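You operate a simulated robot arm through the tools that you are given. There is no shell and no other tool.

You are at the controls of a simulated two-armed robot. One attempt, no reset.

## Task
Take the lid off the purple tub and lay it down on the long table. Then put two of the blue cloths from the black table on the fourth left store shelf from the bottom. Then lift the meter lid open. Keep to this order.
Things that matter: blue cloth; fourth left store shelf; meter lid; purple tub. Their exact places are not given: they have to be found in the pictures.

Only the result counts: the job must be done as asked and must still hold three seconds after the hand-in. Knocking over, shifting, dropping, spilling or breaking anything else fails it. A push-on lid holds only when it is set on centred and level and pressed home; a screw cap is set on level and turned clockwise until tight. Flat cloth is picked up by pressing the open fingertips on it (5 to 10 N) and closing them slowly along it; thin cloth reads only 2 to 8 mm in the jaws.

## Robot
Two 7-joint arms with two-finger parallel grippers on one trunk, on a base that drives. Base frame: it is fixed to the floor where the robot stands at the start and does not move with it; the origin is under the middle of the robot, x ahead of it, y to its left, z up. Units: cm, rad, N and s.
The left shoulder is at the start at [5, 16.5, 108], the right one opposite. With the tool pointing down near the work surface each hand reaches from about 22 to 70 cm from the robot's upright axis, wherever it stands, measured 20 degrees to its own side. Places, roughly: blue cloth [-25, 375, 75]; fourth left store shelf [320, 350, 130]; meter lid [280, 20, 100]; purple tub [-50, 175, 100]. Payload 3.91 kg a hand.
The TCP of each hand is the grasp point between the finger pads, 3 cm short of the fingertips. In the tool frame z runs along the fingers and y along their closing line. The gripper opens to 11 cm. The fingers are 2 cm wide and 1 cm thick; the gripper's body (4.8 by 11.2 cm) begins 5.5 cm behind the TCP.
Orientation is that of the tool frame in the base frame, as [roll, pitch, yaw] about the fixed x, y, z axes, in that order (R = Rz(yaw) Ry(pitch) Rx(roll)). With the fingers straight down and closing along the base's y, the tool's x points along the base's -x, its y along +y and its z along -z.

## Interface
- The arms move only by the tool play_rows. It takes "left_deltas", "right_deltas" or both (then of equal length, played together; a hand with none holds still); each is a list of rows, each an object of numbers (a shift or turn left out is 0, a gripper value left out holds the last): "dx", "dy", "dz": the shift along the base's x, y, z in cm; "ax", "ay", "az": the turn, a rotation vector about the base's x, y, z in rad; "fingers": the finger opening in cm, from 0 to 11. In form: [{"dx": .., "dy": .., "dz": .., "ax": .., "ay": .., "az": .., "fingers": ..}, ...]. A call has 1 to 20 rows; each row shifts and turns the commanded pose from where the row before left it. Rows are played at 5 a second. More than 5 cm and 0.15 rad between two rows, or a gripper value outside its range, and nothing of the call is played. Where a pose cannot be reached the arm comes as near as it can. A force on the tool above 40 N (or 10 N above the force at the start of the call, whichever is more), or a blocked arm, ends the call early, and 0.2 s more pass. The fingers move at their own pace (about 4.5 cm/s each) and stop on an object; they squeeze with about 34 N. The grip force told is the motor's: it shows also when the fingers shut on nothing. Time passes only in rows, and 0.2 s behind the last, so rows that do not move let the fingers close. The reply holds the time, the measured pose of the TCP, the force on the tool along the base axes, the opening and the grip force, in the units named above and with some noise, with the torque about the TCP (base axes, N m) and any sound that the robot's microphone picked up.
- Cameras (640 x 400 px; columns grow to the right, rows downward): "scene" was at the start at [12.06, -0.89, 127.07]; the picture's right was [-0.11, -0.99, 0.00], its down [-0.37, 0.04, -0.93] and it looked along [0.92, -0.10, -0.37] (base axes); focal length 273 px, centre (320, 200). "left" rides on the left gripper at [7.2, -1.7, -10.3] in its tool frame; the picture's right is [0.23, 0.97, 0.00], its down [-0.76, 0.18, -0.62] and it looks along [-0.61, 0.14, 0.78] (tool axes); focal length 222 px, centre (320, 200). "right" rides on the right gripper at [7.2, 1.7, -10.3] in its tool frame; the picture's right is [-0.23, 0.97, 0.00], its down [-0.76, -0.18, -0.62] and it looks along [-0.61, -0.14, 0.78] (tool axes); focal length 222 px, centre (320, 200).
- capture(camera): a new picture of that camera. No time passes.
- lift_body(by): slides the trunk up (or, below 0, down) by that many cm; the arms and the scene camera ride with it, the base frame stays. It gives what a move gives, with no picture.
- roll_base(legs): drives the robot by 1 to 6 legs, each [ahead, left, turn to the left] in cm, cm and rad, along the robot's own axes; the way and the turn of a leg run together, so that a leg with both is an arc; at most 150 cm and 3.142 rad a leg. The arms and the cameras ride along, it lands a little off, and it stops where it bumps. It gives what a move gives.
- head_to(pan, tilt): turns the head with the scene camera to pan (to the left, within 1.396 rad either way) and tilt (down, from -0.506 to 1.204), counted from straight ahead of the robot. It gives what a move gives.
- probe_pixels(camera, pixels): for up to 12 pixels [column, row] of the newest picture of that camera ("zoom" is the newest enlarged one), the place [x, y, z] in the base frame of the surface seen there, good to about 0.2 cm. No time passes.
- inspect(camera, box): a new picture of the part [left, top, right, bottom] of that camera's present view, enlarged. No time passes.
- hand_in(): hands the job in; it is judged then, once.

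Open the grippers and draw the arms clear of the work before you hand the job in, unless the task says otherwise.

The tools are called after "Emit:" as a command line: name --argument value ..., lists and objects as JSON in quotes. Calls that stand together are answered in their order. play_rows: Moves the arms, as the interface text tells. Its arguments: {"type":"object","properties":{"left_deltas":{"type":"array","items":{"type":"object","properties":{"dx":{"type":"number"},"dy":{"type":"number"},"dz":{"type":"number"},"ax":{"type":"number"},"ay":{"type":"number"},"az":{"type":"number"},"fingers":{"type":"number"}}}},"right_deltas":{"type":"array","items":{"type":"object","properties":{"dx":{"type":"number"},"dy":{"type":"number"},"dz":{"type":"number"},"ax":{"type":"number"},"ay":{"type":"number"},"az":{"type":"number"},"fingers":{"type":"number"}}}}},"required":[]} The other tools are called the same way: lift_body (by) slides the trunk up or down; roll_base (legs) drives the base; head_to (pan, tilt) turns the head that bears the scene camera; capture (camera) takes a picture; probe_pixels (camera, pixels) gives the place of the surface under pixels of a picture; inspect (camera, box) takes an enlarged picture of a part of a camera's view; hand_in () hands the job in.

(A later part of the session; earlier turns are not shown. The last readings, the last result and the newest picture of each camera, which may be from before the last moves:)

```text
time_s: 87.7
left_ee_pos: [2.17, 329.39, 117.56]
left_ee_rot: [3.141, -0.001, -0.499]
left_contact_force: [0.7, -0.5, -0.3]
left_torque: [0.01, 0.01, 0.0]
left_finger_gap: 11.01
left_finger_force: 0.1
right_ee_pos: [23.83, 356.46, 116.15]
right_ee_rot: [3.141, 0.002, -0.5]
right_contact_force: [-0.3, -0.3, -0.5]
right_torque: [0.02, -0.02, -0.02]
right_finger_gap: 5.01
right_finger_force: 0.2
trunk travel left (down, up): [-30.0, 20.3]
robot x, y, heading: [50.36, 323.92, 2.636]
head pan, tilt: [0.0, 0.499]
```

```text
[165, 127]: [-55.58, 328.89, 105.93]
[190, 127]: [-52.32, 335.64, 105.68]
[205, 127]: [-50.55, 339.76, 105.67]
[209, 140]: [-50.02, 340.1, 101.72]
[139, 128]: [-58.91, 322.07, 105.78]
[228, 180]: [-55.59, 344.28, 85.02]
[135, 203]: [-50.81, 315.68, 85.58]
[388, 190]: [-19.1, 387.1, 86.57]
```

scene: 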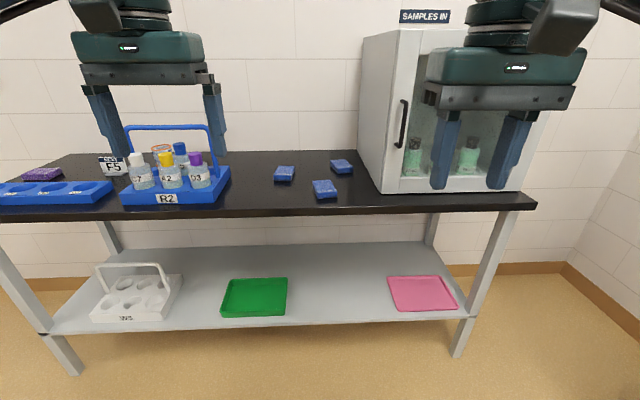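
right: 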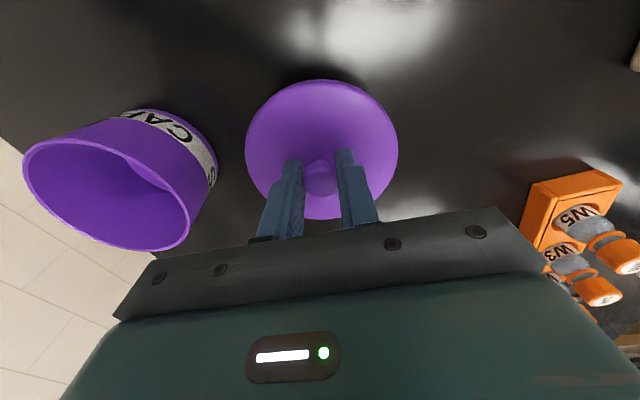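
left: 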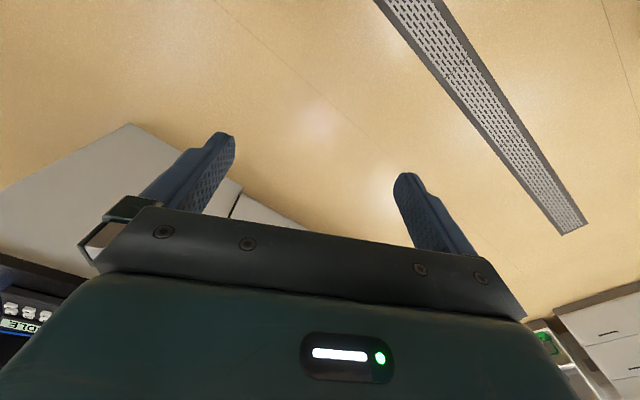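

The carrier handle tops out at z 106, under the hands. I raise both hands a little and drive to stand before cloth C, shifted left so that the right hand lines up with it.

Emit:
play_rows --left_deltas '[{"dz": 3}, {"dz": 2}]' --right_deltas '[{"dz": 2, "fingers": 9.5}, {"dz": 2}]'

Emit:
roll_base --legs '[[0, 12, 0.025], [44, 0, 0]]'

Emit:
head_to --pan -0.1 --tilt 0.8

Emit:
capture --camera "scene"

Emit:
capture --camera "right"

```text
time_s: 88.3
left_ee_pos: [2.12, 329.5, 122.46]
left_ee_rot: [-3.142, 0.001, -0.499]
left_contact_force: [1.5, -1.0, -0.1]
left_torque: [0.03, 0.01, 0.02]
left_finger_gap: 11.0
left_finger_force: 0.0
right_ee_pos: [23.72, 356.26, 120.03]
right_ee_rot: [3.141, 0.0, -0.503]
right_contact_force: [-0.8, -0.5, -1.0]
right_torque: [-0.01, -0.02, -0.01]
right_finger_gap: 9.5
right_finger_force: 0.0
trunk travel left (down, up): [-30.0, 20.3]
robot x, y, heading: [49.97, 324.29, 2.64]
head pan, tilt: [0.0, 0.499]
```

```text
time_s: 92.2
left_ee_pos: [-41.46, 338.67, 122.41]
left_ee_rot: [-3.141, -0.001, -0.491]
left_contact_force: [-1.4, 0.2, 0.3]
left_torque: [-0.01, -0.03, 0.01]
left_finger_gap: 10.99
left_finger_force: 0.1
right_ee_pos: [-20.16, 365.8, 120.03]
right_ee_rot: [3.141, 0.0, -0.493]
right_contact_force: [-0.6, 0.4, -0.8]
right_torque: [-0.04, 0.02, 0.0]
right_finger_gap: 9.49
right_finger_force: 0.1
trunk travel left (down, up): [-30.0, 20.3]
robot x, y, heading: [6.37, 333.65, 2.651]
head pan, tilt: [0.0, 0.499]
```

```text
time_s: 93.0
left_ee_pos: [-41.52, 338.66, 122.48]
left_ee_rot: [3.142, 0.002, -0.493]
left_contact_force: [0.2, 0.4, -0.3]
left_torque: [-0.01, 0.01, 0.0]
left_finger_gap: 10.98
left_finger_force: 0.0
right_ee_pos: [-20.11, 365.67, 120.01]
right_ee_rot: [-3.141, -0.002, -0.491]
right_contact_force: [-0.1, 1.2, -0.1]
right_torque: [0.01, 0.01, 0.03]
right_finger_gap: 9.49
right_finger_force: 0.1
trunk travel left (down, up): [-30.0, 20.3]
robot x, y, heading: [6.43, 334.06, 2.646]
head pan, tilt: [-0.099, 0.799]
```

```text
taken
```

scene: 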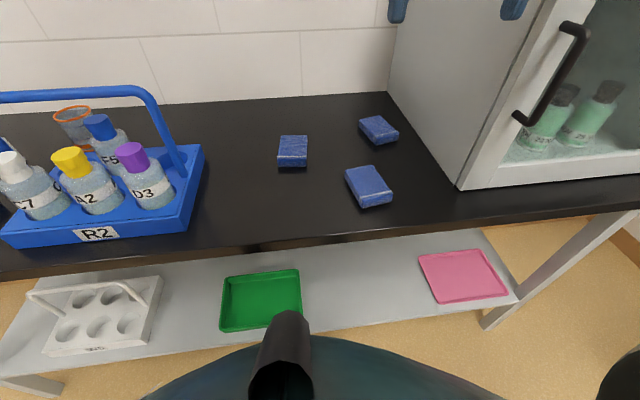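

```text
taken
```

right: 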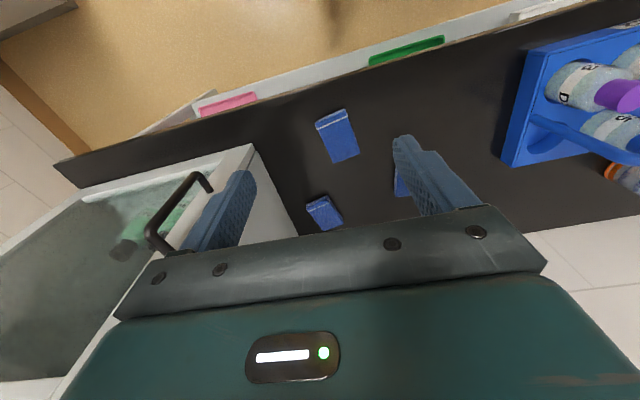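

Cloth C is at (368,186) in the scene picture. I enlarge and probe its corners again from here.

Emit:
inspect --camera "scene" --box '[260, 100, 420, 220]'

Emit:
probe_pixels --camera "scene" --pixels '[[347, 170], [374, 167], [391, 188], [361, 194], [368, 180], [292, 148], [378, 128], [361, 205], [392, 199]]'

```text
3.33 times, centred on (340, 160) of scene
```

zoom: 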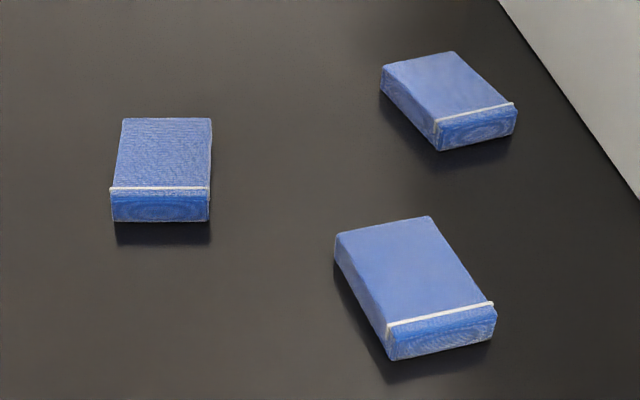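

```text
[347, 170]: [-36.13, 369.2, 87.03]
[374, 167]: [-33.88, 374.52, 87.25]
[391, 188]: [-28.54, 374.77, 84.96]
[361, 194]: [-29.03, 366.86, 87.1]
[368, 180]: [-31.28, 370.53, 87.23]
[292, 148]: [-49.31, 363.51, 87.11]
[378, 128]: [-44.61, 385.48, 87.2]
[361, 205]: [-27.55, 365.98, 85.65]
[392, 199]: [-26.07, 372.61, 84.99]
```

Cloth C's centre is (-31.2,370.5), top z 87.2, turned about 0.14 rad from the hand. I turn and tilt the right hand by about 35° (fingers pointing forward-down) at height, then check.

Emit:
play_rows --right_deltas '[{"az": 0.14}, {"ax": 0.0409, "ay": 0.1149}, {"ax": 0.0409, "ay": 0.1149}, {"ax": 0.0409, "ay": 0.1149}, {"ax": 0.0409, "ay": 0.1149}, {"ax": 0.0409, "ay": 0.1149}, {"dx": -4, "dy": 1.5, "dz": -2}, {"dx": -3, "dy": 1.5, "dz": -3}, {"dz": -5}, {}]'

Emit:
capture --camera "right"

Emit:
capture --camera "scene"

```text
time_s: 95.2
left_ee_pos: [-41.47, 338.64, 122.61]
left_ee_rot: [3.141, 0.003, -0.489]
left_contact_force: [-0.6, -1.0, -0.4]
left_torque: [0.01, -0.01, 0.01]
left_finger_gap: 10.98
left_finger_force: 0.1
right_ee_pos: [-27.12, 368.85, 110.04]
right_ee_rot: [3.133, 0.611, -0.355]
right_contact_force: [-0.3, -0.7, -0.3]
right_torque: [-0.04, -0.04, -0.01]
right_finger_gap: 9.51
right_finger_force: 0.0
trunk travel left (down, up): [-30.0, 20.3]
robot x, y, heading: [6.14, 333.82, 2.647]
head pan, tilt: [-0.099, 0.799]
```

```text
taken
```

right: 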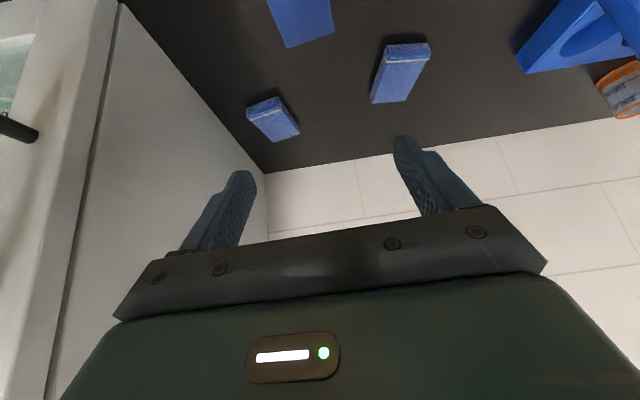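

```text
taken
```

scene: 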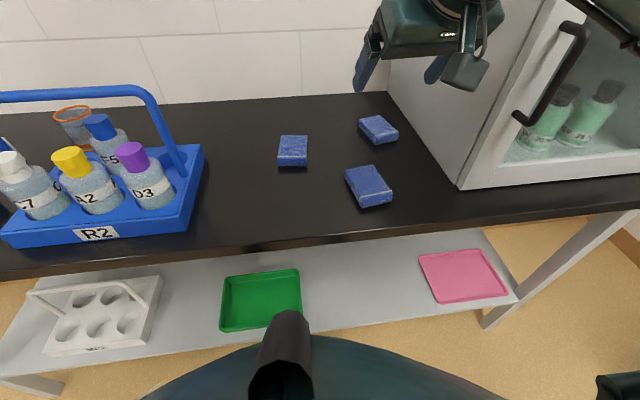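

The hand is tilted as wanted (pitch 0.61). I lower it to just above the cloth C.

Emit:
play_rows --right_deltas '[{"dx": -1, "dy": 0.4, "dz": -4.5}, {"dx": -1, "dy": 0.45, "dz": -4.5}, {"dx": -1, "dy": 0.4, "dz": -4.5}, {"dz": -4}, {}]'

Emit:
capture --camera "right"

Emit:
capture --camera "scene"

```text
time_s: 96.4
left_ee_pos: [-41.54, 338.73, 122.48]
left_ee_rot: [-3.141, 0.002, -0.489]
left_contact_force: [-0.3, 0.9, 0.3]
left_torque: [-0.03, -0.06, -0.02]
left_finger_gap: 10.98
left_finger_force: 0.0
right_ee_pos: [-30.04, 370.02, 92.71]
right_ee_rot: [3.135, 0.61, -0.354]
right_contact_force: [-0.2, 0.2, -0.1]
right_torque: [0.03, 0.02, 0.02]
right_finger_gap: 9.49
right_finger_force: 0.0
trunk travel left (down, up): [-30.0, 20.3]
robot x, y, heading: [6.77, 333.8, 2.652]
head pan, tilt: [-0.099, 0.799]
```

```text
taken
```

right: 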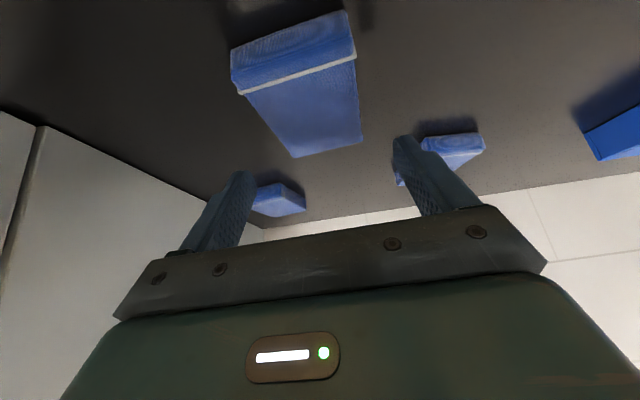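

```text
taken
```

scene: 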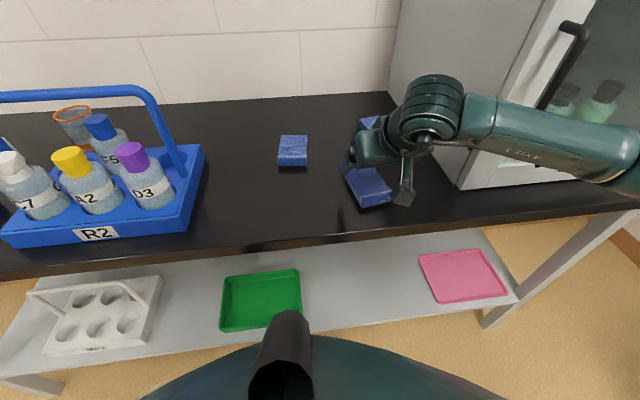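

The forearm passes in front of the cabinet; I check its clearance and the fingers' place over the cloth by probing.

Emit:
probe_pixels --camera "scene" --pixels '[[560, 140], [610, 165], [500, 130], [430, 110], [620, 140], [470, 185], [550, 100], [590, 30]]'

Emit:
probe_pixels --camera "right" --pixels '[[300, 75], [245, 93], [357, 62], [295, 155], [360, 140], [235, 185], [400, 150]]'

```text
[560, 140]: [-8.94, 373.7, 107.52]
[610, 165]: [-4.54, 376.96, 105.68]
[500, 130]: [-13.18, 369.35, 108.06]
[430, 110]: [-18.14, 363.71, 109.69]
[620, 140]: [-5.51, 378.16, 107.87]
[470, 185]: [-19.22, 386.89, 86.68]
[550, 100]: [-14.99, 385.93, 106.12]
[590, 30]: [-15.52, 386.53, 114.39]
```

```text
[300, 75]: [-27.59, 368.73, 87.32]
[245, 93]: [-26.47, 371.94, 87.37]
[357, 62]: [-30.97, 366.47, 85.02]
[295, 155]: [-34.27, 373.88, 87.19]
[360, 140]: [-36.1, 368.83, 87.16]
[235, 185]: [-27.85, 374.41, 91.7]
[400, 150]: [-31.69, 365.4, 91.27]
```

The hand is centred on the cloth within 1 mm and the forearm clears the cabinet by about 5 cm. I go down to z≈88.3 and stop to check.

Emit:
play_rows --right_deltas '[{"dz": -2}, {"dz": -1.5}, {"dz": -0.7}, {}]'

Emit:
capture --camera "right"

Emit:
inspect --camera "scene" --box '[300, 100, 480, 235]'

```text
time_s: 97.4
left_ee_pos: [-41.35, 338.7, 122.42]
left_ee_rot: [3.141, 0.002, -0.489]
left_contact_force: [-0.7, 0.0, 0.2]
left_torque: [-0.03, 0.02, 0.0]
left_finger_gap: 10.98
left_finger_force: 0.0
right_ee_pos: [-30.14, 370.15, 88.37]
right_ee_rot: [3.133, 0.608, -0.355]
right_contact_force: [0.1, 0.0, 0.4]
right_torque: [0.02, 0.01, 0.01]
right_finger_gap: 9.5
right_finger_force: 0.0
trunk travel left (down, up): [-30.0, 20.3]
robot x, y, heading: [6.28, 334.04, 2.651]
head pan, tilt: [-0.099, 0.799]
```

```text
taken
```

right: 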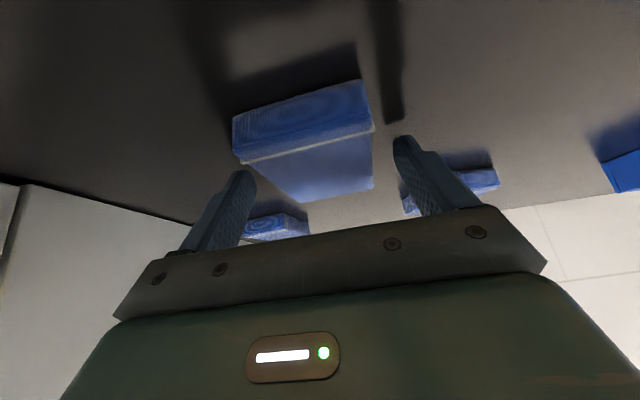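

```text
2.96 times, centred on (390, 168) of scene
```

zoom: 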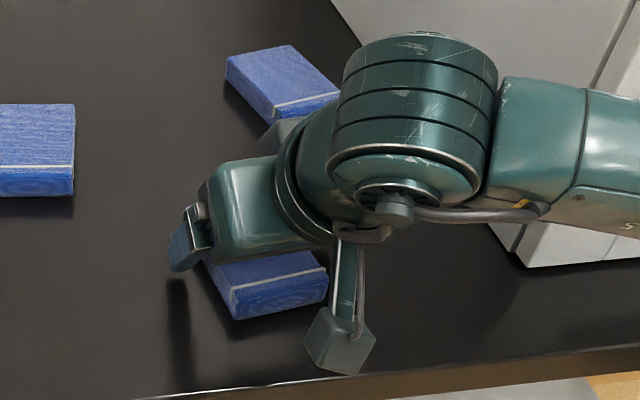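

The fingers straddle the folded cloth. I close them stepwise on its sides.

Emit:
play_rows --right_deltas '[{"fingers": 7.5}, {"fingers": 6.5}, {"fingers": 6}, {"fingers": 5.5}, {"fingers": 5}, {"fingers": 4}, {}]'

Emit:
capture --camera "right"

```text
time_s: 99.0
left_ee_pos: [-41.46, 338.75, 122.44]
left_ee_rot: [3.141, 0.002, -0.49]
left_contact_force: [-0.2, 0.1, 0.6]
left_torque: [-0.01, -0.01, -0.03]
left_finger_gap: 11.01
left_finger_force: 0.1
right_ee_pos: [-30.09, 370.02, 88.38]
right_ee_rot: [3.135, 0.61, -0.354]
right_contact_force: [0.4, 0.4, 0.5]
right_torque: [0.01, -0.02, 0.03]
right_finger_gap: 6.42
right_finger_force: 33.5
trunk travel left (down, up): [-30.0, 20.3]
robot x, y, heading: [6.59, 333.66, 2.65]
head pan, tilt: [-0.099, 0.799]
```

```text
taken
```

right: 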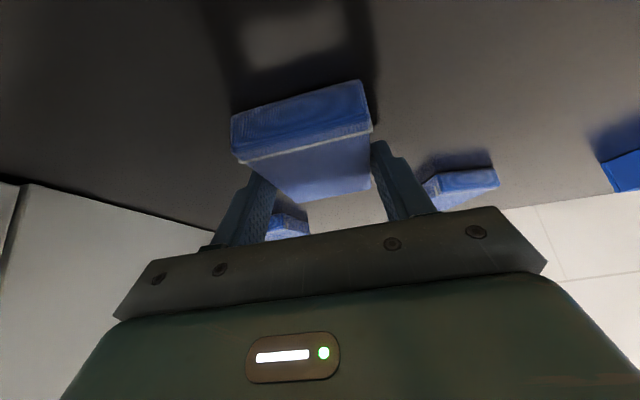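

The gap holds at 6.42 cm with 33.5 N. I lift straight up, gently, and look.

Emit:
play_rows --right_deltas '[{"dz": 0.7}, {"dz": 1.5}, {"dz": 3}, {"dz": 4}, {"dz": 4}, {}]'

Emit:
capture --camera "right"

Emit:
capture --camera "scene"

```text
time_s: 100.4
left_ee_pos: [-41.5, 338.77, 122.43]
left_ee_rot: [-3.141, 0.001, -0.489]
left_contact_force: [0.1, 0.6, 0.3]
left_torque: [0.0, -0.02, 0.04]
left_finger_gap: 10.99
left_finger_force: 0.1
right_ee_pos: [-29.84, 369.98, 101.53]
right_ee_rot: [3.135, 0.609, -0.354]
right_contact_force: [0.2, 0.1, -0.3]
right_torque: [-0.01, -0.03, 0.02]
right_finger_gap: 6.39
right_finger_force: 33.7
trunk travel left (down, up): [-30.0, 20.3]
robot x, y, heading: [6.58, 333.75, 2.654]
head pan, tilt: [-0.099, 0.799]
```

```text
taken
```

right: 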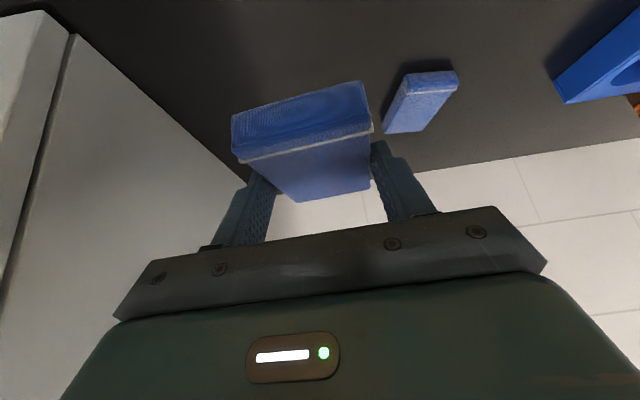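

```text
taken
```

scene: 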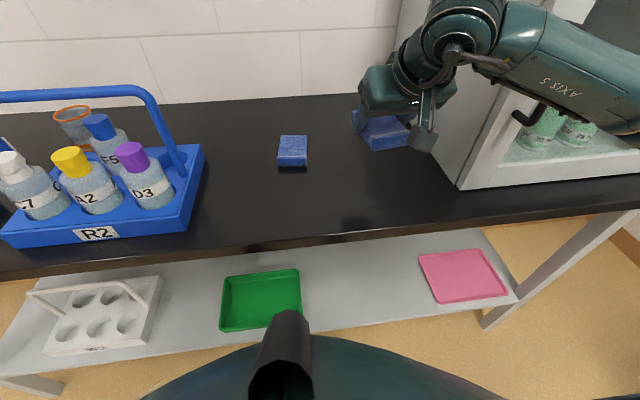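

The cloth C is held firmly. I raise and draw the right hand back towards the robot, clear of the cabinet, then shift the base 7 cm right so that the left hand lines up with cloth A.

Emit:
play_rows --right_deltas '[{"dz": 4}, {"dz": 4}, {"dz": 4, "dx": 1.5, "dy": -0.5}, {"dz": 3, "dx": 3.5, "dy": -1.5}, {"dx": 3.5, "dy": -1.5}, {"dx": 3.0, "dy": -1.5}, {}]'

Emit:
roll_base --legs '[[0, -7, 0]]'

Emit:
head_to --pan 0.0 --tilt 0.75

Emit:
capture --camera "scene"

Emit:
capture --camera "left"

```text
time_s: 102.0
left_ee_pos: [-41.41, 338.78, 122.5]
left_ee_rot: [-3.141, 0.0, -0.49]
left_contact_force: [0.1, 0.1, -0.1]
left_torque: [0.0, 0.03, 0.01]
left_finger_gap: 11.02
left_finger_force: 0.0
right_ee_pos: [-18.93, 365.06, 116.51]
right_ee_rot: [3.134, 0.609, -0.355]
right_contact_force: [-0.5, -1.0, -0.4]
right_torque: [0.02, 0.0, 0.01]
right_finger_gap: 6.38
right_finger_force: 34.6
trunk travel left (down, up): [-30.0, 20.3]
robot x, y, heading: [6.57, 333.88, 2.649]
head pan, tilt: [-0.099, 0.799]
```

```text
time_s: 103.3
left_ee_pos: [-38.05, 345.05, 122.39]
left_ee_rot: [3.142, 0.002, -0.491]
left_contact_force: [0.4, 0.0, 0.0]
left_torque: [0.01, 0.0, -0.04]
left_finger_gap: 10.98
left_finger_force: 0.1
right_ee_pos: [-15.66, 371.48, 116.62]
right_ee_rot: [3.133, 0.609, -0.356]
right_contact_force: [-0.2, 0.1, -0.1]
right_torque: [0.01, 0.0, 0.02]
right_finger_gap: 6.4
right_finger_force: 33.7
trunk travel left (down, up): [-30.0, 20.3]
robot x, y, heading: [9.7, 340.03, 2.65]
head pan, tilt: [-0.099, 0.799]
```

```text
time_s: 104.0
left_ee_pos: [-38.19, 345.03, 122.37]
left_ee_rot: [-3.141, 0.002, -0.49]
left_contact_force: [0.2, -0.9, 0.8]
left_torque: [-0.01, 0.01, 0.0]
left_finger_gap: 11.0
left_finger_force: 0.1
right_ee_pos: [-15.69, 371.31, 116.49]
right_ee_rot: [3.134, 0.608, -0.355]
right_contact_force: [0.2, 0.0, -1.0]
right_torque: [-0.02, -0.01, 0.01]
right_finger_gap: 6.39
right_finger_force: 33.7
trunk travel left (down, up): [-30.0, 20.3]
robot x, y, heading: [9.93, 340.07, 2.65]
head pan, tilt: [0.0, 0.75]
```

```text
taken
```

scene: 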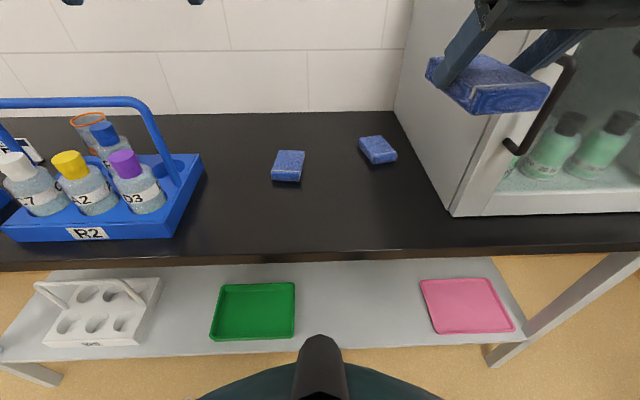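

```text
taken
```

left: 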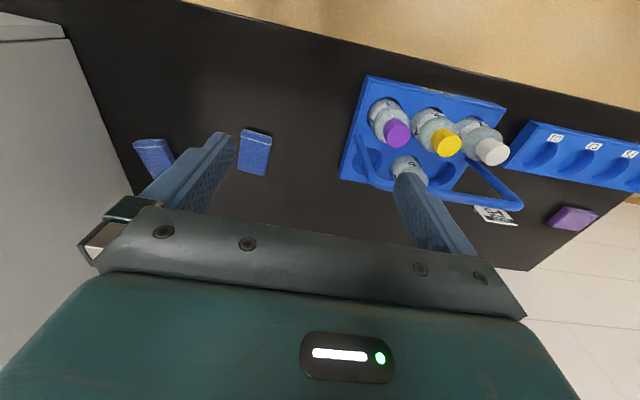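

Cloth A is at (289,165) in the scene. I enlarge it and probe its corners.

Emit:
inspect --camera "scene" --box '[250, 130, 330, 200]'

Emit:
probe_pixels --camera "scene" --pixels '[[278, 152], [303, 152], [300, 171], [273, 171], [289, 160], [286, 178], [180, 170], [160, 105]]'

```text
5.71 times, centred on (290, 165) of scene
```

zoom: 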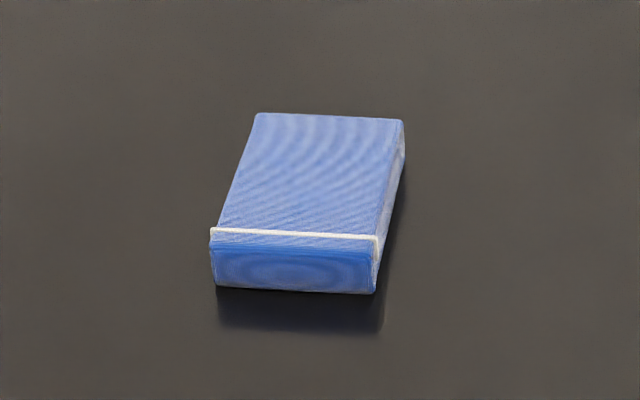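

```text
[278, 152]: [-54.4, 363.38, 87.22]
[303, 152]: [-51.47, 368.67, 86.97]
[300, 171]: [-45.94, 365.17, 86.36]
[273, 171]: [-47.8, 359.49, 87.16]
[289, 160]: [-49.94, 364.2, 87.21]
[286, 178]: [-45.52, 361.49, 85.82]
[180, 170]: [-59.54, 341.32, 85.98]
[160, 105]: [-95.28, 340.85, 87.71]
```

Emit:
probe_pixels --camera "zoom" --pixels '[[258, 117], [398, 123], [372, 234], [216, 226], [400, 150], [216, 284], [374, 290], [310, 180], [330, 116], [295, 232]]'

```text
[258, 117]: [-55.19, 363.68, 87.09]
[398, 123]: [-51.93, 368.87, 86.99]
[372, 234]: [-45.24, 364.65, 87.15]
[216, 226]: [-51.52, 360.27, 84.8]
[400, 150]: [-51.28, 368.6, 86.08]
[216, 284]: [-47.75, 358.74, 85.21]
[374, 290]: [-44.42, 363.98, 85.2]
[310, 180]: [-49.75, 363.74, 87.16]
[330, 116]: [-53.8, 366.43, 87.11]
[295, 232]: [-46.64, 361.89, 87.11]
```

Cloth A: centre (-49.9,364.0), top z 87.1, its depth axis at 2.577 rad. I turn and tilt the left hand and bring it above the cloth.

Emit:
play_rows --left_deltas '[{"az": -0.074, "fingers": 9.5}, {"ax": 0.0653, "ay": 0.1031}, {"ax": 0.0653, "ay": 0.1031}, {"ax": 0.0653, "ay": 0.1031}, {"ax": 0.0653, "ay": 0.1031}, {"ax": 0.0653, "ay": 0.1031}, {"dx": -2.1, "dy": 3.7}, {"dx": -2.1, "dy": 3.7}, {"dx": -2.1, "dy": 3.7}, {"dx": -2.2, "dy": 3.6}, {"dx": -2.2, "dy": 3.65}, {"dz": -5}, {"dz": -5}, {"dz": -5}, {"dz": -5}, {"dz": -5}, {"dz": -4}, {}]'

Emit:
capture --camera "left"

Emit:
capture --camera "scene"

```text
time_s: 107.8
left_ee_pos: [-49.08, 363.56, 93.15]
left_ee_rot: [-3.14, 0.614, -0.566]
left_contact_force: [0.2, 0.3, -0.3]
left_torque: [0.01, -0.01, 0.01]
left_finger_gap: 9.49
left_finger_force: 0.1
right_ee_pos: [-15.59, 371.27, 116.57]
right_ee_rot: [3.135, 0.609, -0.354]
right_contact_force: [0.4, -0.4, -0.3]
right_torque: [0.03, -0.01, 0.01]
right_finger_gap: 6.37
right_finger_force: 34.1
trunk travel left (down, up): [-30.0, 20.3]
robot x, y, heading: [10.4, 340.2, 2.646]
head pan, tilt: [0.0, 0.75]
```

```text
taken
```

left: 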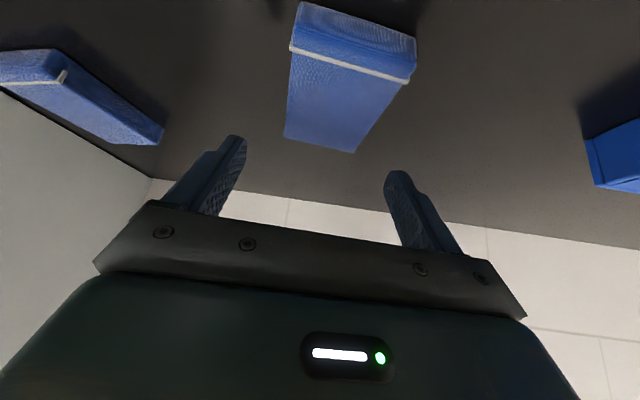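

```text
taken
```

scene: 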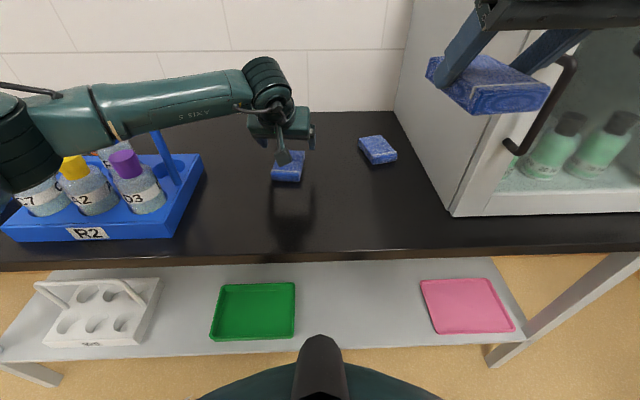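

The left forearm passes over the carrier; before descending I probe the forearm's height against the carrier's handle (top z 106).

Emit:
probe_pixels --camera "scene" --pixels '[[160, 105], [120, 118], [200, 95], [60, 125], [20, 160], [160, 128], [100, 138], [155, 142], [270, 75], [30, 185], [285, 130]]'

Emit:
probe_pixels --camera "left" --pixels '[[350, 60], [292, 52], [408, 82], [287, 132], [352, 150], [235, 145], [395, 180]]'

```text
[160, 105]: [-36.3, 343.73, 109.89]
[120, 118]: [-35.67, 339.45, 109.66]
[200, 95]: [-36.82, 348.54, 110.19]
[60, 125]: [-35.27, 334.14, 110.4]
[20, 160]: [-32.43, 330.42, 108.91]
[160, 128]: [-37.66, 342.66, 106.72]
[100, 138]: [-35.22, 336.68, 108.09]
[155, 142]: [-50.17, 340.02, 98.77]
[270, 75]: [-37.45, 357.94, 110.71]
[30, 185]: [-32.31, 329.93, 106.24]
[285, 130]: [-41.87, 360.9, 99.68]
```

```text
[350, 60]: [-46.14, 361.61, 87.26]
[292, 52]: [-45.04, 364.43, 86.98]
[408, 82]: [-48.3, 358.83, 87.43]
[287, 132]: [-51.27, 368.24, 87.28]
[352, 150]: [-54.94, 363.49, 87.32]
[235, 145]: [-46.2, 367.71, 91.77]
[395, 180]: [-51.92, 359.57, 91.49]
```

I probe the bottle caps near the forearm to judge the clearance if I go 5 cm lower.

Emit:
inspect --camera "scene" --box '[0, 60, 320, 240]'

Emit:
probe_pixels --camera "scene" --pixels '[[125, 157], [125, 168], [75, 162], [75, 172], [40, 185], [140, 190], [160, 145], [170, 160], [140, 135], [175, 120]]'

```text
2.00 times, centred on (160, 150) of scene
```

zoom: 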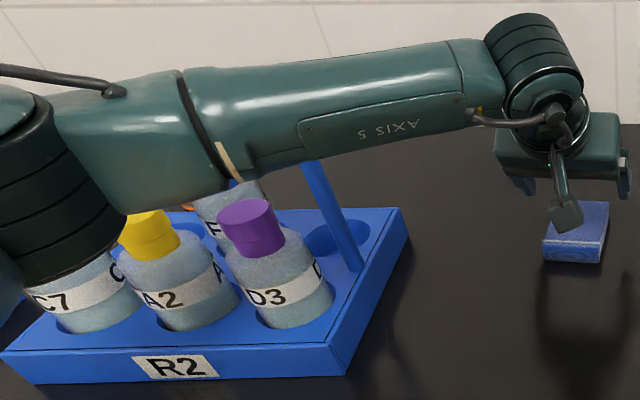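

```text
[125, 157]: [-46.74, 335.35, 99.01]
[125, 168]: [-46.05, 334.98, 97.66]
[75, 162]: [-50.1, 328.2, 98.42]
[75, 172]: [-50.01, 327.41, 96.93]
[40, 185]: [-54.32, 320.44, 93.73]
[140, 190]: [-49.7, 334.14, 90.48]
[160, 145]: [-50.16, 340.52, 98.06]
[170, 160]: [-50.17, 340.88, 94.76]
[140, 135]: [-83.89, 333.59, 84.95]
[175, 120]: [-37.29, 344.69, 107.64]
```

The forearm would come within about 1 cm of the D3 cap if I went lower, so I raise the left hand, back the base off 13 cm (a straighter arm keeps the forearm off the carrier), and look again.

Emit:
play_rows --left_deltas '[{"dz": 5}, {"dz": 5}, {"dz": 3}, {}]'

Emit:
roll_base --legs '[[-13, 0, 0]]'

Emit:
play_rows --left_deltas '[{"dx": -3.8, "dy": 2.1}, {"dx": -3.8, "dy": 2.1}, {"dx": -3.8, "dy": 2.0}, {}]'

Emit:
capture --camera "scene"

```text
time_s: 108.8
left_ee_pos: [-48.85, 363.88, 106.3]
left_ee_rot: [-3.141, 0.609, -0.566]
left_contact_force: [0.7, 0.1, 0.5]
left_torque: [0.02, 0.0, 0.01]
left_finger_gap: 9.51
left_finger_force: 0.0
right_ee_pos: [-15.63, 371.28, 116.52]
right_ee_rot: [3.137, 0.61, -0.355]
right_contact_force: [-0.2, 0.5, -0.3]
right_torque: [0.03, -0.01, -0.02]
right_finger_gap: 6.36
right_finger_force: 33.7
trunk travel left (down, up): [-30.0, 20.3]
robot x, y, heading: [9.82, 340.25, 2.65]
head pan, tilt: [0.0, 0.75]
```

```text
time_s: 110.0
left_ee_pos: [-37.43, 357.83, 106.33]
left_ee_rot: [-3.142, 0.612, -0.568]
left_contact_force: [0.5, -0.7, 0.2]
left_torque: [0.06, 0.0, -0.01]
left_finger_gap: 9.53
left_finger_force: 0.1
right_ee_pos: [-3.95, 365.15, 116.48]
right_ee_rot: [3.134, 0.607, -0.358]
right_contact_force: [-0.4, -0.2, 0.8]
right_torque: [-0.03, -0.04, 0.01]
right_finger_gap: 6.37
right_finger_force: 34.3
trunk travel left (down, up): [-30.0, 20.3]
robot x, y, heading: [21.36, 334.1, 2.642]
head pan, tilt: [0.0, 0.75]
```

```text
time_s: 111.0
left_ee_pos: [-46.48, 363.04, 106.41]
left_ee_rot: [3.141, 0.61, -0.571]
left_contact_force: [-0.2, 0.5, 0.3]
left_torque: [-0.02, 0.02, 0.04]
left_finger_gap: 9.53
left_finger_force: 0.0
left hand out of reach, approached as far as the arm can: row 3
right_ee_pos: [-4.13, 365.38, 116.5]
right_ee_rot: [3.132, 0.609, -0.36]
right_contact_force: [0.7, 0.5, -0.3]
right_torque: [-0.01, 0.03, 0.04]
right_finger_gap: 6.38
right_finger_force: 33.7
trunk travel left (down, up): [-30.0, 20.3]
robot x, y, heading: [21.32, 333.72, 2.645]
head pan, tilt: [0.0, 0.75]
```

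```text
taken
```

scene: 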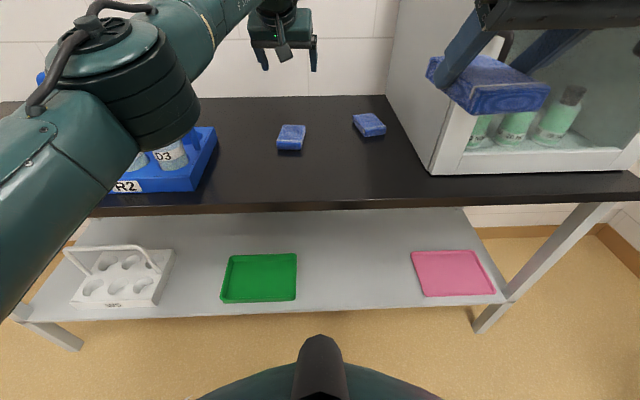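

The arm reached its limit about 2.5 cm short. I probe the elbow/forearm position here relative to the carrier.

Emit:
probe_pixels --camera "scene" --pixels '[[160, 60], [190, 100], [165, 140], [110, 110], [220, 20], [80, 150], [140, 155], [265, 20], [170, 158]]'

Emit:
capture --camera "left"

```text
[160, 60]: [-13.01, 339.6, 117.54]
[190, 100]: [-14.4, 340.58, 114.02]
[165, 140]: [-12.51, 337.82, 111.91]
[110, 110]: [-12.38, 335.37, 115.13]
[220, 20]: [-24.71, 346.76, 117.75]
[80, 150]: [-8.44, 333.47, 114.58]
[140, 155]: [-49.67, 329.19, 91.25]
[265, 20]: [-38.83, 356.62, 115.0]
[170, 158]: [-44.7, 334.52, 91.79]
```

```text
taken
```

left: 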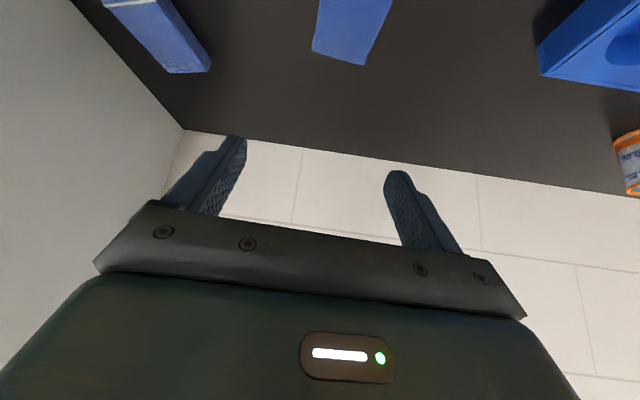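

The elbow is now well in front of the carrier. I roll ahead 4 cm to get the cloth within reach, and read the pose.

Emit:
roll_base --legs '[[4, 0, 0]]'

Emit:
play_rows --left_deltas '[{}, {}]'

```text
time_s: 111.9
left_ee_pos: [-50.11, 364.77, 106.31]
left_ee_rot: [-3.14, 0.61, -0.567]
left_contact_force: [-0.4, -0.3, 0.3]
left_torque: [0.0, 0.01, 0.03]
left_finger_gap: 9.49
left_finger_force: 0.0
right_ee_pos: [-7.52, 367.12, 116.64]
right_ee_rot: [3.134, 0.609, -0.359]
right_contact_force: [-0.7, -0.3, 0.0]
right_torque: [-0.03, -0.01, -0.04]
right_finger_gap: 6.37
right_finger_force: 33.9
trunk travel left (down, up): [-30.0, 20.3]
robot x, y, heading: [17.65, 335.79, 2.646]
head pan, tilt: [0.0, 0.75]
```

```text
time_s: 112.5
left_ee_pos: [-50.06, 364.83, 106.3]
left_ee_rot: [-3.141, 0.612, -0.567]
left_contact_force: [0.0, -0.7, -0.1]
left_torque: [0.01, 0.02, 0.02]
left_finger_gap: 9.51
left_finger_force: 0.1
right_ee_pos: [-7.56, 367.13, 116.57]
right_ee_rot: [3.135, 0.61, -0.358]
right_contact_force: [0.4, -0.1, -0.6]
right_torque: [0.01, -0.02, 0.03]
right_finger_gap: 6.34
right_finger_force: 34.2
trunk travel left (down, up): [-30.0, 20.3]
robot x, y, heading: [18.0, 335.89, 2.644]
head pan, tilt: [0.0, 0.75]
```

Now the left hand is at (-50.1,364.8). I correct to (-48.9,363.35) and go down to z 93.

Emit:
play_rows --left_deltas '[{"dx": 1.16, "dy": -1.48}, {"dz": -4.5}, {"dz": -4.5}, {"dz": -4.0}, {}]'

Emit:
capture --camera "scene"

Emit:
capture --camera "left"

```text
time_s: 113.7
left_ee_pos: [-49.08, 363.28, 93.29]
left_ee_rot: [3.141, 0.611, -0.568]
left_contact_force: [-0.3, 0.0, 0.0]
left_torque: [0.0, -0.03, -0.01]
left_finger_gap: 9.51
left_finger_force: 0.0
right_ee_pos: [-7.68, 367.2, 116.53]
right_ee_rot: [3.135, 0.608, -0.358]
right_contact_force: [0.2, 0.0, -0.4]
right_torque: [0.0, 0.0, 0.0]
right_finger_gap: 6.39
right_finger_force: 33.9
trunk travel left (down, up): [-30.0, 20.3]
robot x, y, heading: [17.73, 335.88, 2.642]
head pan, tilt: [0.0, 0.75]
```

```text
taken
```

scene: 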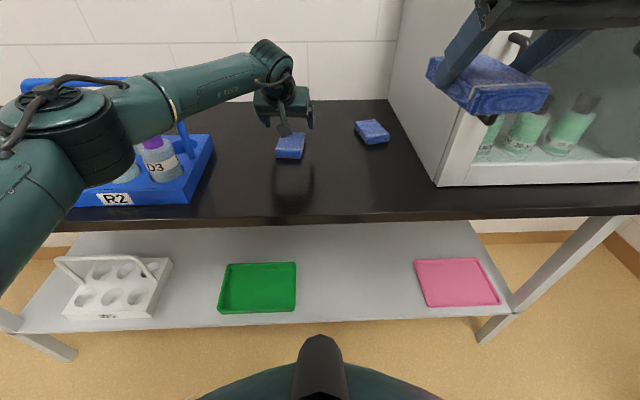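

```text
taken
```

left: 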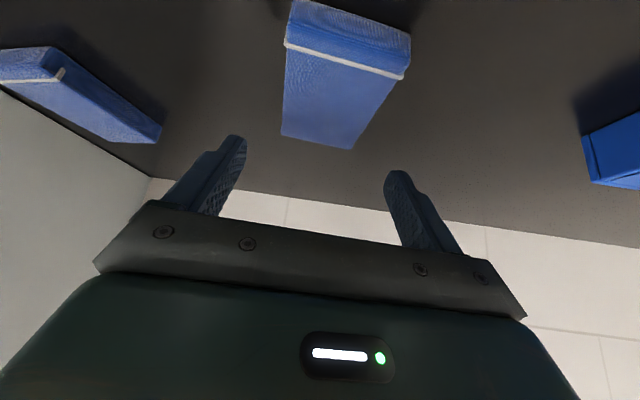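

Emit:
probe_pixels --camera "scene" --pixels '[[110, 120], [150, 105], [115, 160], [200, 85], [175, 120], [60, 110], [130, 145], [250, 75]]'

Emit:
probe_pixels --camera "left" --pixels '[[288, 46], [405, 76], [284, 130], [350, 146], [345, 60], [240, 145], [395, 180]]'

```text
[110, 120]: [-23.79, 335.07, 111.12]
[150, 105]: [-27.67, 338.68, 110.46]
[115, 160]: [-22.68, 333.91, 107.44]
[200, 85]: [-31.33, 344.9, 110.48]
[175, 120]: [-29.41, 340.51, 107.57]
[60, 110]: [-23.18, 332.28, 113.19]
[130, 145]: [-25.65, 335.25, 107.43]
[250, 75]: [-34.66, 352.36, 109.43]
```

```text
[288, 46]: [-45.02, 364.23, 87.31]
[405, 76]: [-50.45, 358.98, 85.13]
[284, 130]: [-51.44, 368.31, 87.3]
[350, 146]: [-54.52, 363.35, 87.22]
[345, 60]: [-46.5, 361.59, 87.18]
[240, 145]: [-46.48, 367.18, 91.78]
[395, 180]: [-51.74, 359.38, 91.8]
```

The forearm is now clear of the carrier and the hand is centred on cloth A. I go down to z≈88.4.

Emit:
play_rows --left_deltas '[{"dz": -2, "dx": 0.2, "dy": -0.15}, {"dz": -1.5}, {"dz": -1.0}, {"dz": -0.4}, {}]'

Emit:
capture --camera "left"

Emit:
inspect --camera "scene" --box '[0, 40, 360, 240]'

```text
time_s: 114.9
left_ee_pos: [-48.81, 363.19, 88.32]
left_ee_rot: [3.141, 0.611, -0.57]
left_contact_force: [-0.3, -0.5, -0.6]
left_torque: [-0.02, 0.0, 0.02]
left_finger_gap: 9.51
left_finger_force: 0.0
right_ee_pos: [-7.6, 367.14, 116.56]
right_ee_rot: [3.136, 0.608, -0.359]
right_contact_force: [-0.6, 0.0, -0.6]
right_torque: [-0.02, 0.03, 0.0]
right_finger_gap: 6.38
right_finger_force: 34.0
trunk travel left (down, up): [-30.0, 20.3]
robot x, y, heading: [17.86, 336.19, 2.646]
head pan, tilt: [0.0, 0.75]
```

```text
taken
```

left: 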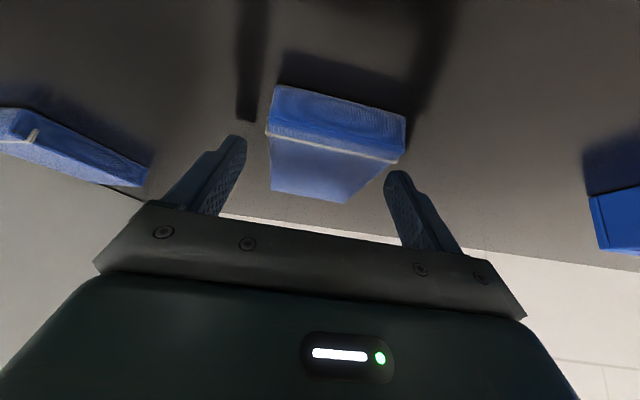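

```text
1.78 times, centred on (180, 140) of scene
```

zoom: 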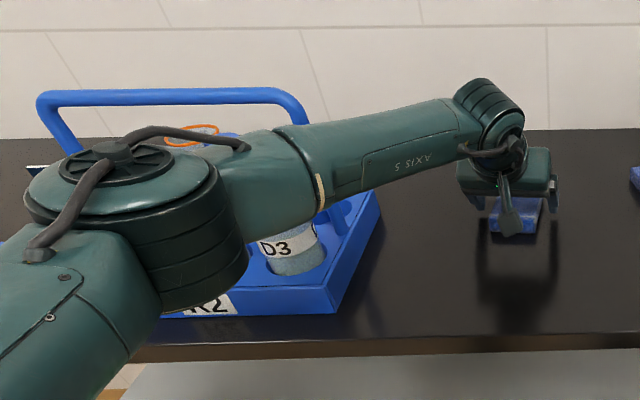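

The fingers straddle cloth A with no contact force. I close stepwise.

Emit:
play_rows --left_deltas '[{"fingers": 7.5}, {"fingers": 6.5}, {"fingers": 6}, {"fingers": 5.5}, {"fingers": 5}, {"fingers": 4}, {}]'

Emit:
capture --camera "left"

```text
time_s: 116.5
left_ee_pos: [-48.73, 363.14, 88.45]
left_ee_rot: [-3.141, 0.61, -0.566]
left_contact_force: [0.2, -0.4, -0.3]
left_torque: [-0.01, 0.01, 0.0]
left_finger_gap: 6.36
left_finger_force: 33.6
right_ee_pos: [-7.59, 367.13, 116.42]
right_ee_rot: [3.135, 0.609, -0.357]
right_contact_force: [0.3, 0.1, -0.1]
right_torque: [-0.06, 0.01, -0.02]
right_finger_gap: 6.39
right_finger_force: 34.1
trunk travel left (down, up): [-30.0, 20.3]
robot x, y, heading: [17.79, 335.98, 2.646]
head pan, tilt: [0.0, 0.75]
```

```text
taken
```

left: 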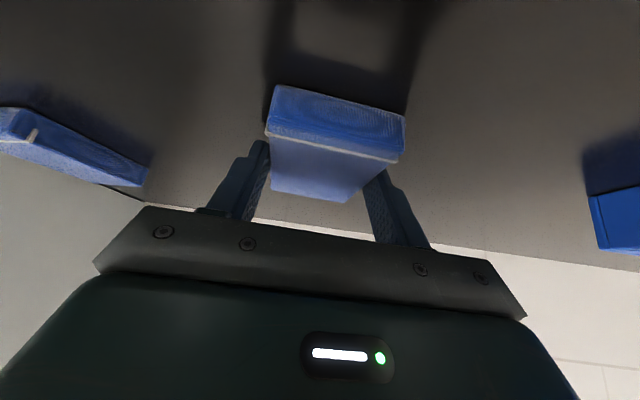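

Both hands hold a cloth (6.4 cm, 34 N each). I lift the left one gently up to carry height.

Emit:
play_rows --left_deltas '[{"dz": 0.7}, {"dz": 1.5}, {"dz": 3}, {"dz": 4.5}, {"dz": 4.5}, {"dz": 4.5}, {"dz": 4.5}, {"dz": 4}, {}]'

Emit:
capture --camera "left"

Emit:
capture --camera "scene"

```text
time_s: 118.5
left_ee_pos: [-48.16, 362.79, 115.42]
left_ee_rot: [3.14, 0.611, -0.57]
left_contact_force: [0.0, 0.8, 0.2]
left_torque: [0.0, 0.01, 0.02]
left_finger_gap: 6.38
left_finger_force: 33.7
left hand out of reach, approached as far as the arm can: row 8
right_ee_pos: [-7.63, 367.22, 116.51]
right_ee_rot: [3.133, 0.609, -0.358]
right_contact_force: [-0.1, -0.5, 0.1]
right_torque: [-0.01, 0.01, 0.02]
right_finger_gap: 6.37
right_finger_force: 34.0
trunk travel left (down, up): [-30.0, 20.3]
robot x, y, heading: [17.58, 335.62, 2.643]
head pan, tilt: [0.0, 0.75]
```

```text
taken
```

left: 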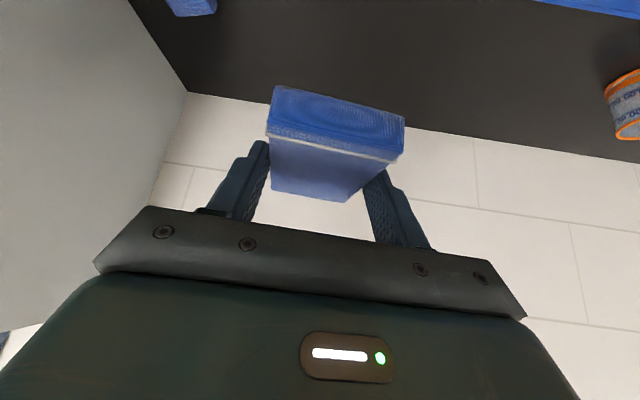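

```text
taken
```

scene: 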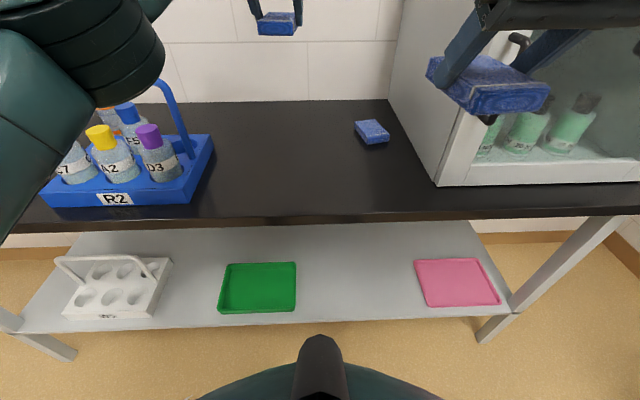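

Both cloths are held. I back the base off 40 cm from the table, then draw the left hand in to carry position.

Emit:
roll_base --legs '[[-40, 0, 0]]'

Emit:
play_rows --left_deltas '[{"dx": 2.96, "dy": -3.23}, {"dx": 2.96, "dy": -3.23}, {"dx": 2.96, "dy": -3.23}, {"dx": 2.96, "dy": -3.23}, {"dx": 2.96, "dy": -3.23}, {"dx": 2.96, "dy": -3.23}, {"dx": 2.96, "dy": -3.23}, {}]'

Emit:
head_to --pan -0.2 --tilt 0.35

Emit:
capture --camera "scene"

```text
time_s: 121.0
left_ee_pos: [-13.23, 343.85, 115.36]
left_ee_rot: [3.141, 0.613, -0.568]
left_contact_force: [0.9, -0.1, -0.2]
left_torque: [0.03, -0.01, 0.0]
left_finger_gap: 6.39
left_finger_force: 34.0
right_ee_pos: [27.26, 348.33, 116.57]
right_ee_rot: [3.134, 0.609, -0.359]
right_contact_force: [0.7, 0.5, -0.5]
right_torque: [0.04, -0.02, -0.04]
right_finger_gap: 6.36
right_finger_force: 33.9
trunk travel left (down, up): [-30.0, 20.3]
robot x, y, heading: [52.57, 316.68, 2.65]
head pan, tilt: [0.0, 0.75]
```

```text
time_s: 122.8
left_ee_pos: [7.91, 321.21, 114.96]
left_ee_rot: [-3.141, 0.612, -0.57]
left_contact_force: [-0.6, -0.1, -0.7]
left_torque: [0.0, -0.04, 0.0]
left_finger_gap: 6.35
left_finger_force: 34.1
right_ee_pos: [27.3, 348.2, 116.53]
right_ee_rot: [3.135, 0.61, -0.36]
right_contact_force: [0.0, -0.5, 0.4]
right_torque: [-0.01, -0.06, -0.02]
right_finger_gap: 6.37
right_finger_force: 34.1
trunk travel left (down, up): [-30.0, 20.3]
robot x, y, heading: [52.74, 317.29, 2.643]
head pan, tilt: [0.0, 0.75]
```

```text
time_s: 123.7
left_ee_pos: [7.86, 321.24, 115.0]
left_ee_rot: [3.141, 0.613, -0.571]
left_contact_force: [0.4, -0.7, 0.0]
left_torque: [-0.01, -0.01, -0.04]
left_finger_gap: 6.36
left_finger_force: 34.2
right_ee_pos: [27.22, 348.18, 116.54]
right_ee_rot: [3.134, 0.61, -0.361]
right_contact_force: [1.1, -0.4, 0.1]
right_torque: [0.01, -0.01, -0.02]
right_finger_gap: 6.37
right_finger_force: 33.9
trunk travel left (down, up): [-30.0, 20.3]
robot x, y, heading: [52.76, 316.99, 2.647]
head pan, tilt: [-0.201, 0.351]
```

```text
taken
```

scene: 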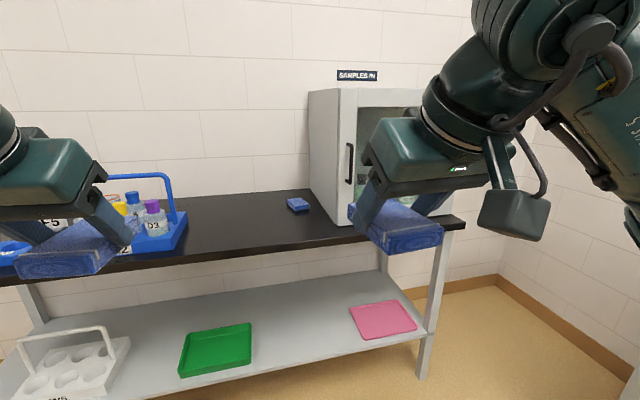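

Both cloths ride well. I turn right to face the back bench line, go ahead 40 and drive right along it towards the store shelf, in stages.

Emit:
roll_base --legs '[[0, 0, -1.554], [38, 0, 0], [0, -120, 0]]'

Emit:
head_to --pan -0.6 --tilt 0.25

Emit:
capture --camera "scene"

```text
time_s: 140.1
left_ee_pos: [179.41, 340.73, 115.17]
left_ee_rot: [3.142, 0.611, -2.135]
left_contact_force: [-0.3, 0.8, -0.2]
left_torque: [0.0, 0.0, -0.01]
left_finger_gap: 6.36
left_finger_force: 33.8
right_ee_pos: [206.7, 321.44, 116.55]
right_ee_rot: [3.133, 0.61, -1.925]
right_contact_force: [-0.7, -0.3, -0.1]
right_torque: [-0.03, 0.04, 0.01]
right_finger_gap: 6.35
right_finger_force: 34.1
trunk travel left (down, up): [-30.0, 20.3]
robot x, y, heading: [175.5, 295.54, 1.076]
head pan, tilt: [-0.201, 0.351]
```

```text
time_s: 141.0
left_ee_pos: [179.4, 340.77, 115.1]
left_ee_rot: [-3.141, 0.613, -2.134]
left_contact_force: [-0.1, 0.0, -0.2]
left_torque: [-0.03, 0.0, 0.04]
left_finger_gap: 6.39
left_finger_force: 33.7
right_ee_pos: [206.62, 321.34, 116.54]
right_ee_rot: [3.135, 0.609, -1.925]
right_contact_force: [-0.2, -0.5, 0.5]
right_torque: [-0.03, -0.01, -0.01]
right_finger_gap: 6.39
right_finger_force: 34.1
trunk travel left (down, up): [-30.0, 20.3]
robot x, y, heading: [175.31, 296.22, 1.077]
head pan, tilt: [-0.6, 0.25]
```

```text
taken
```

scene: 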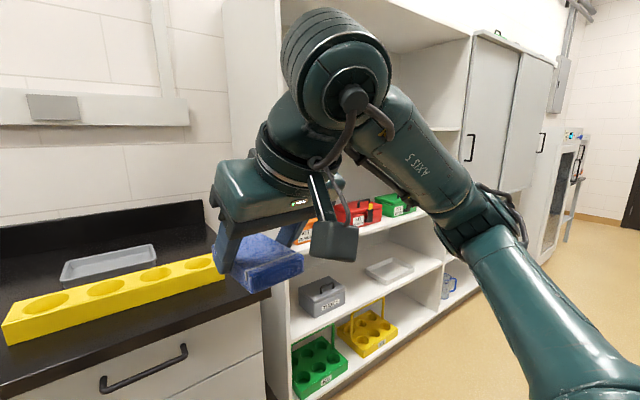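

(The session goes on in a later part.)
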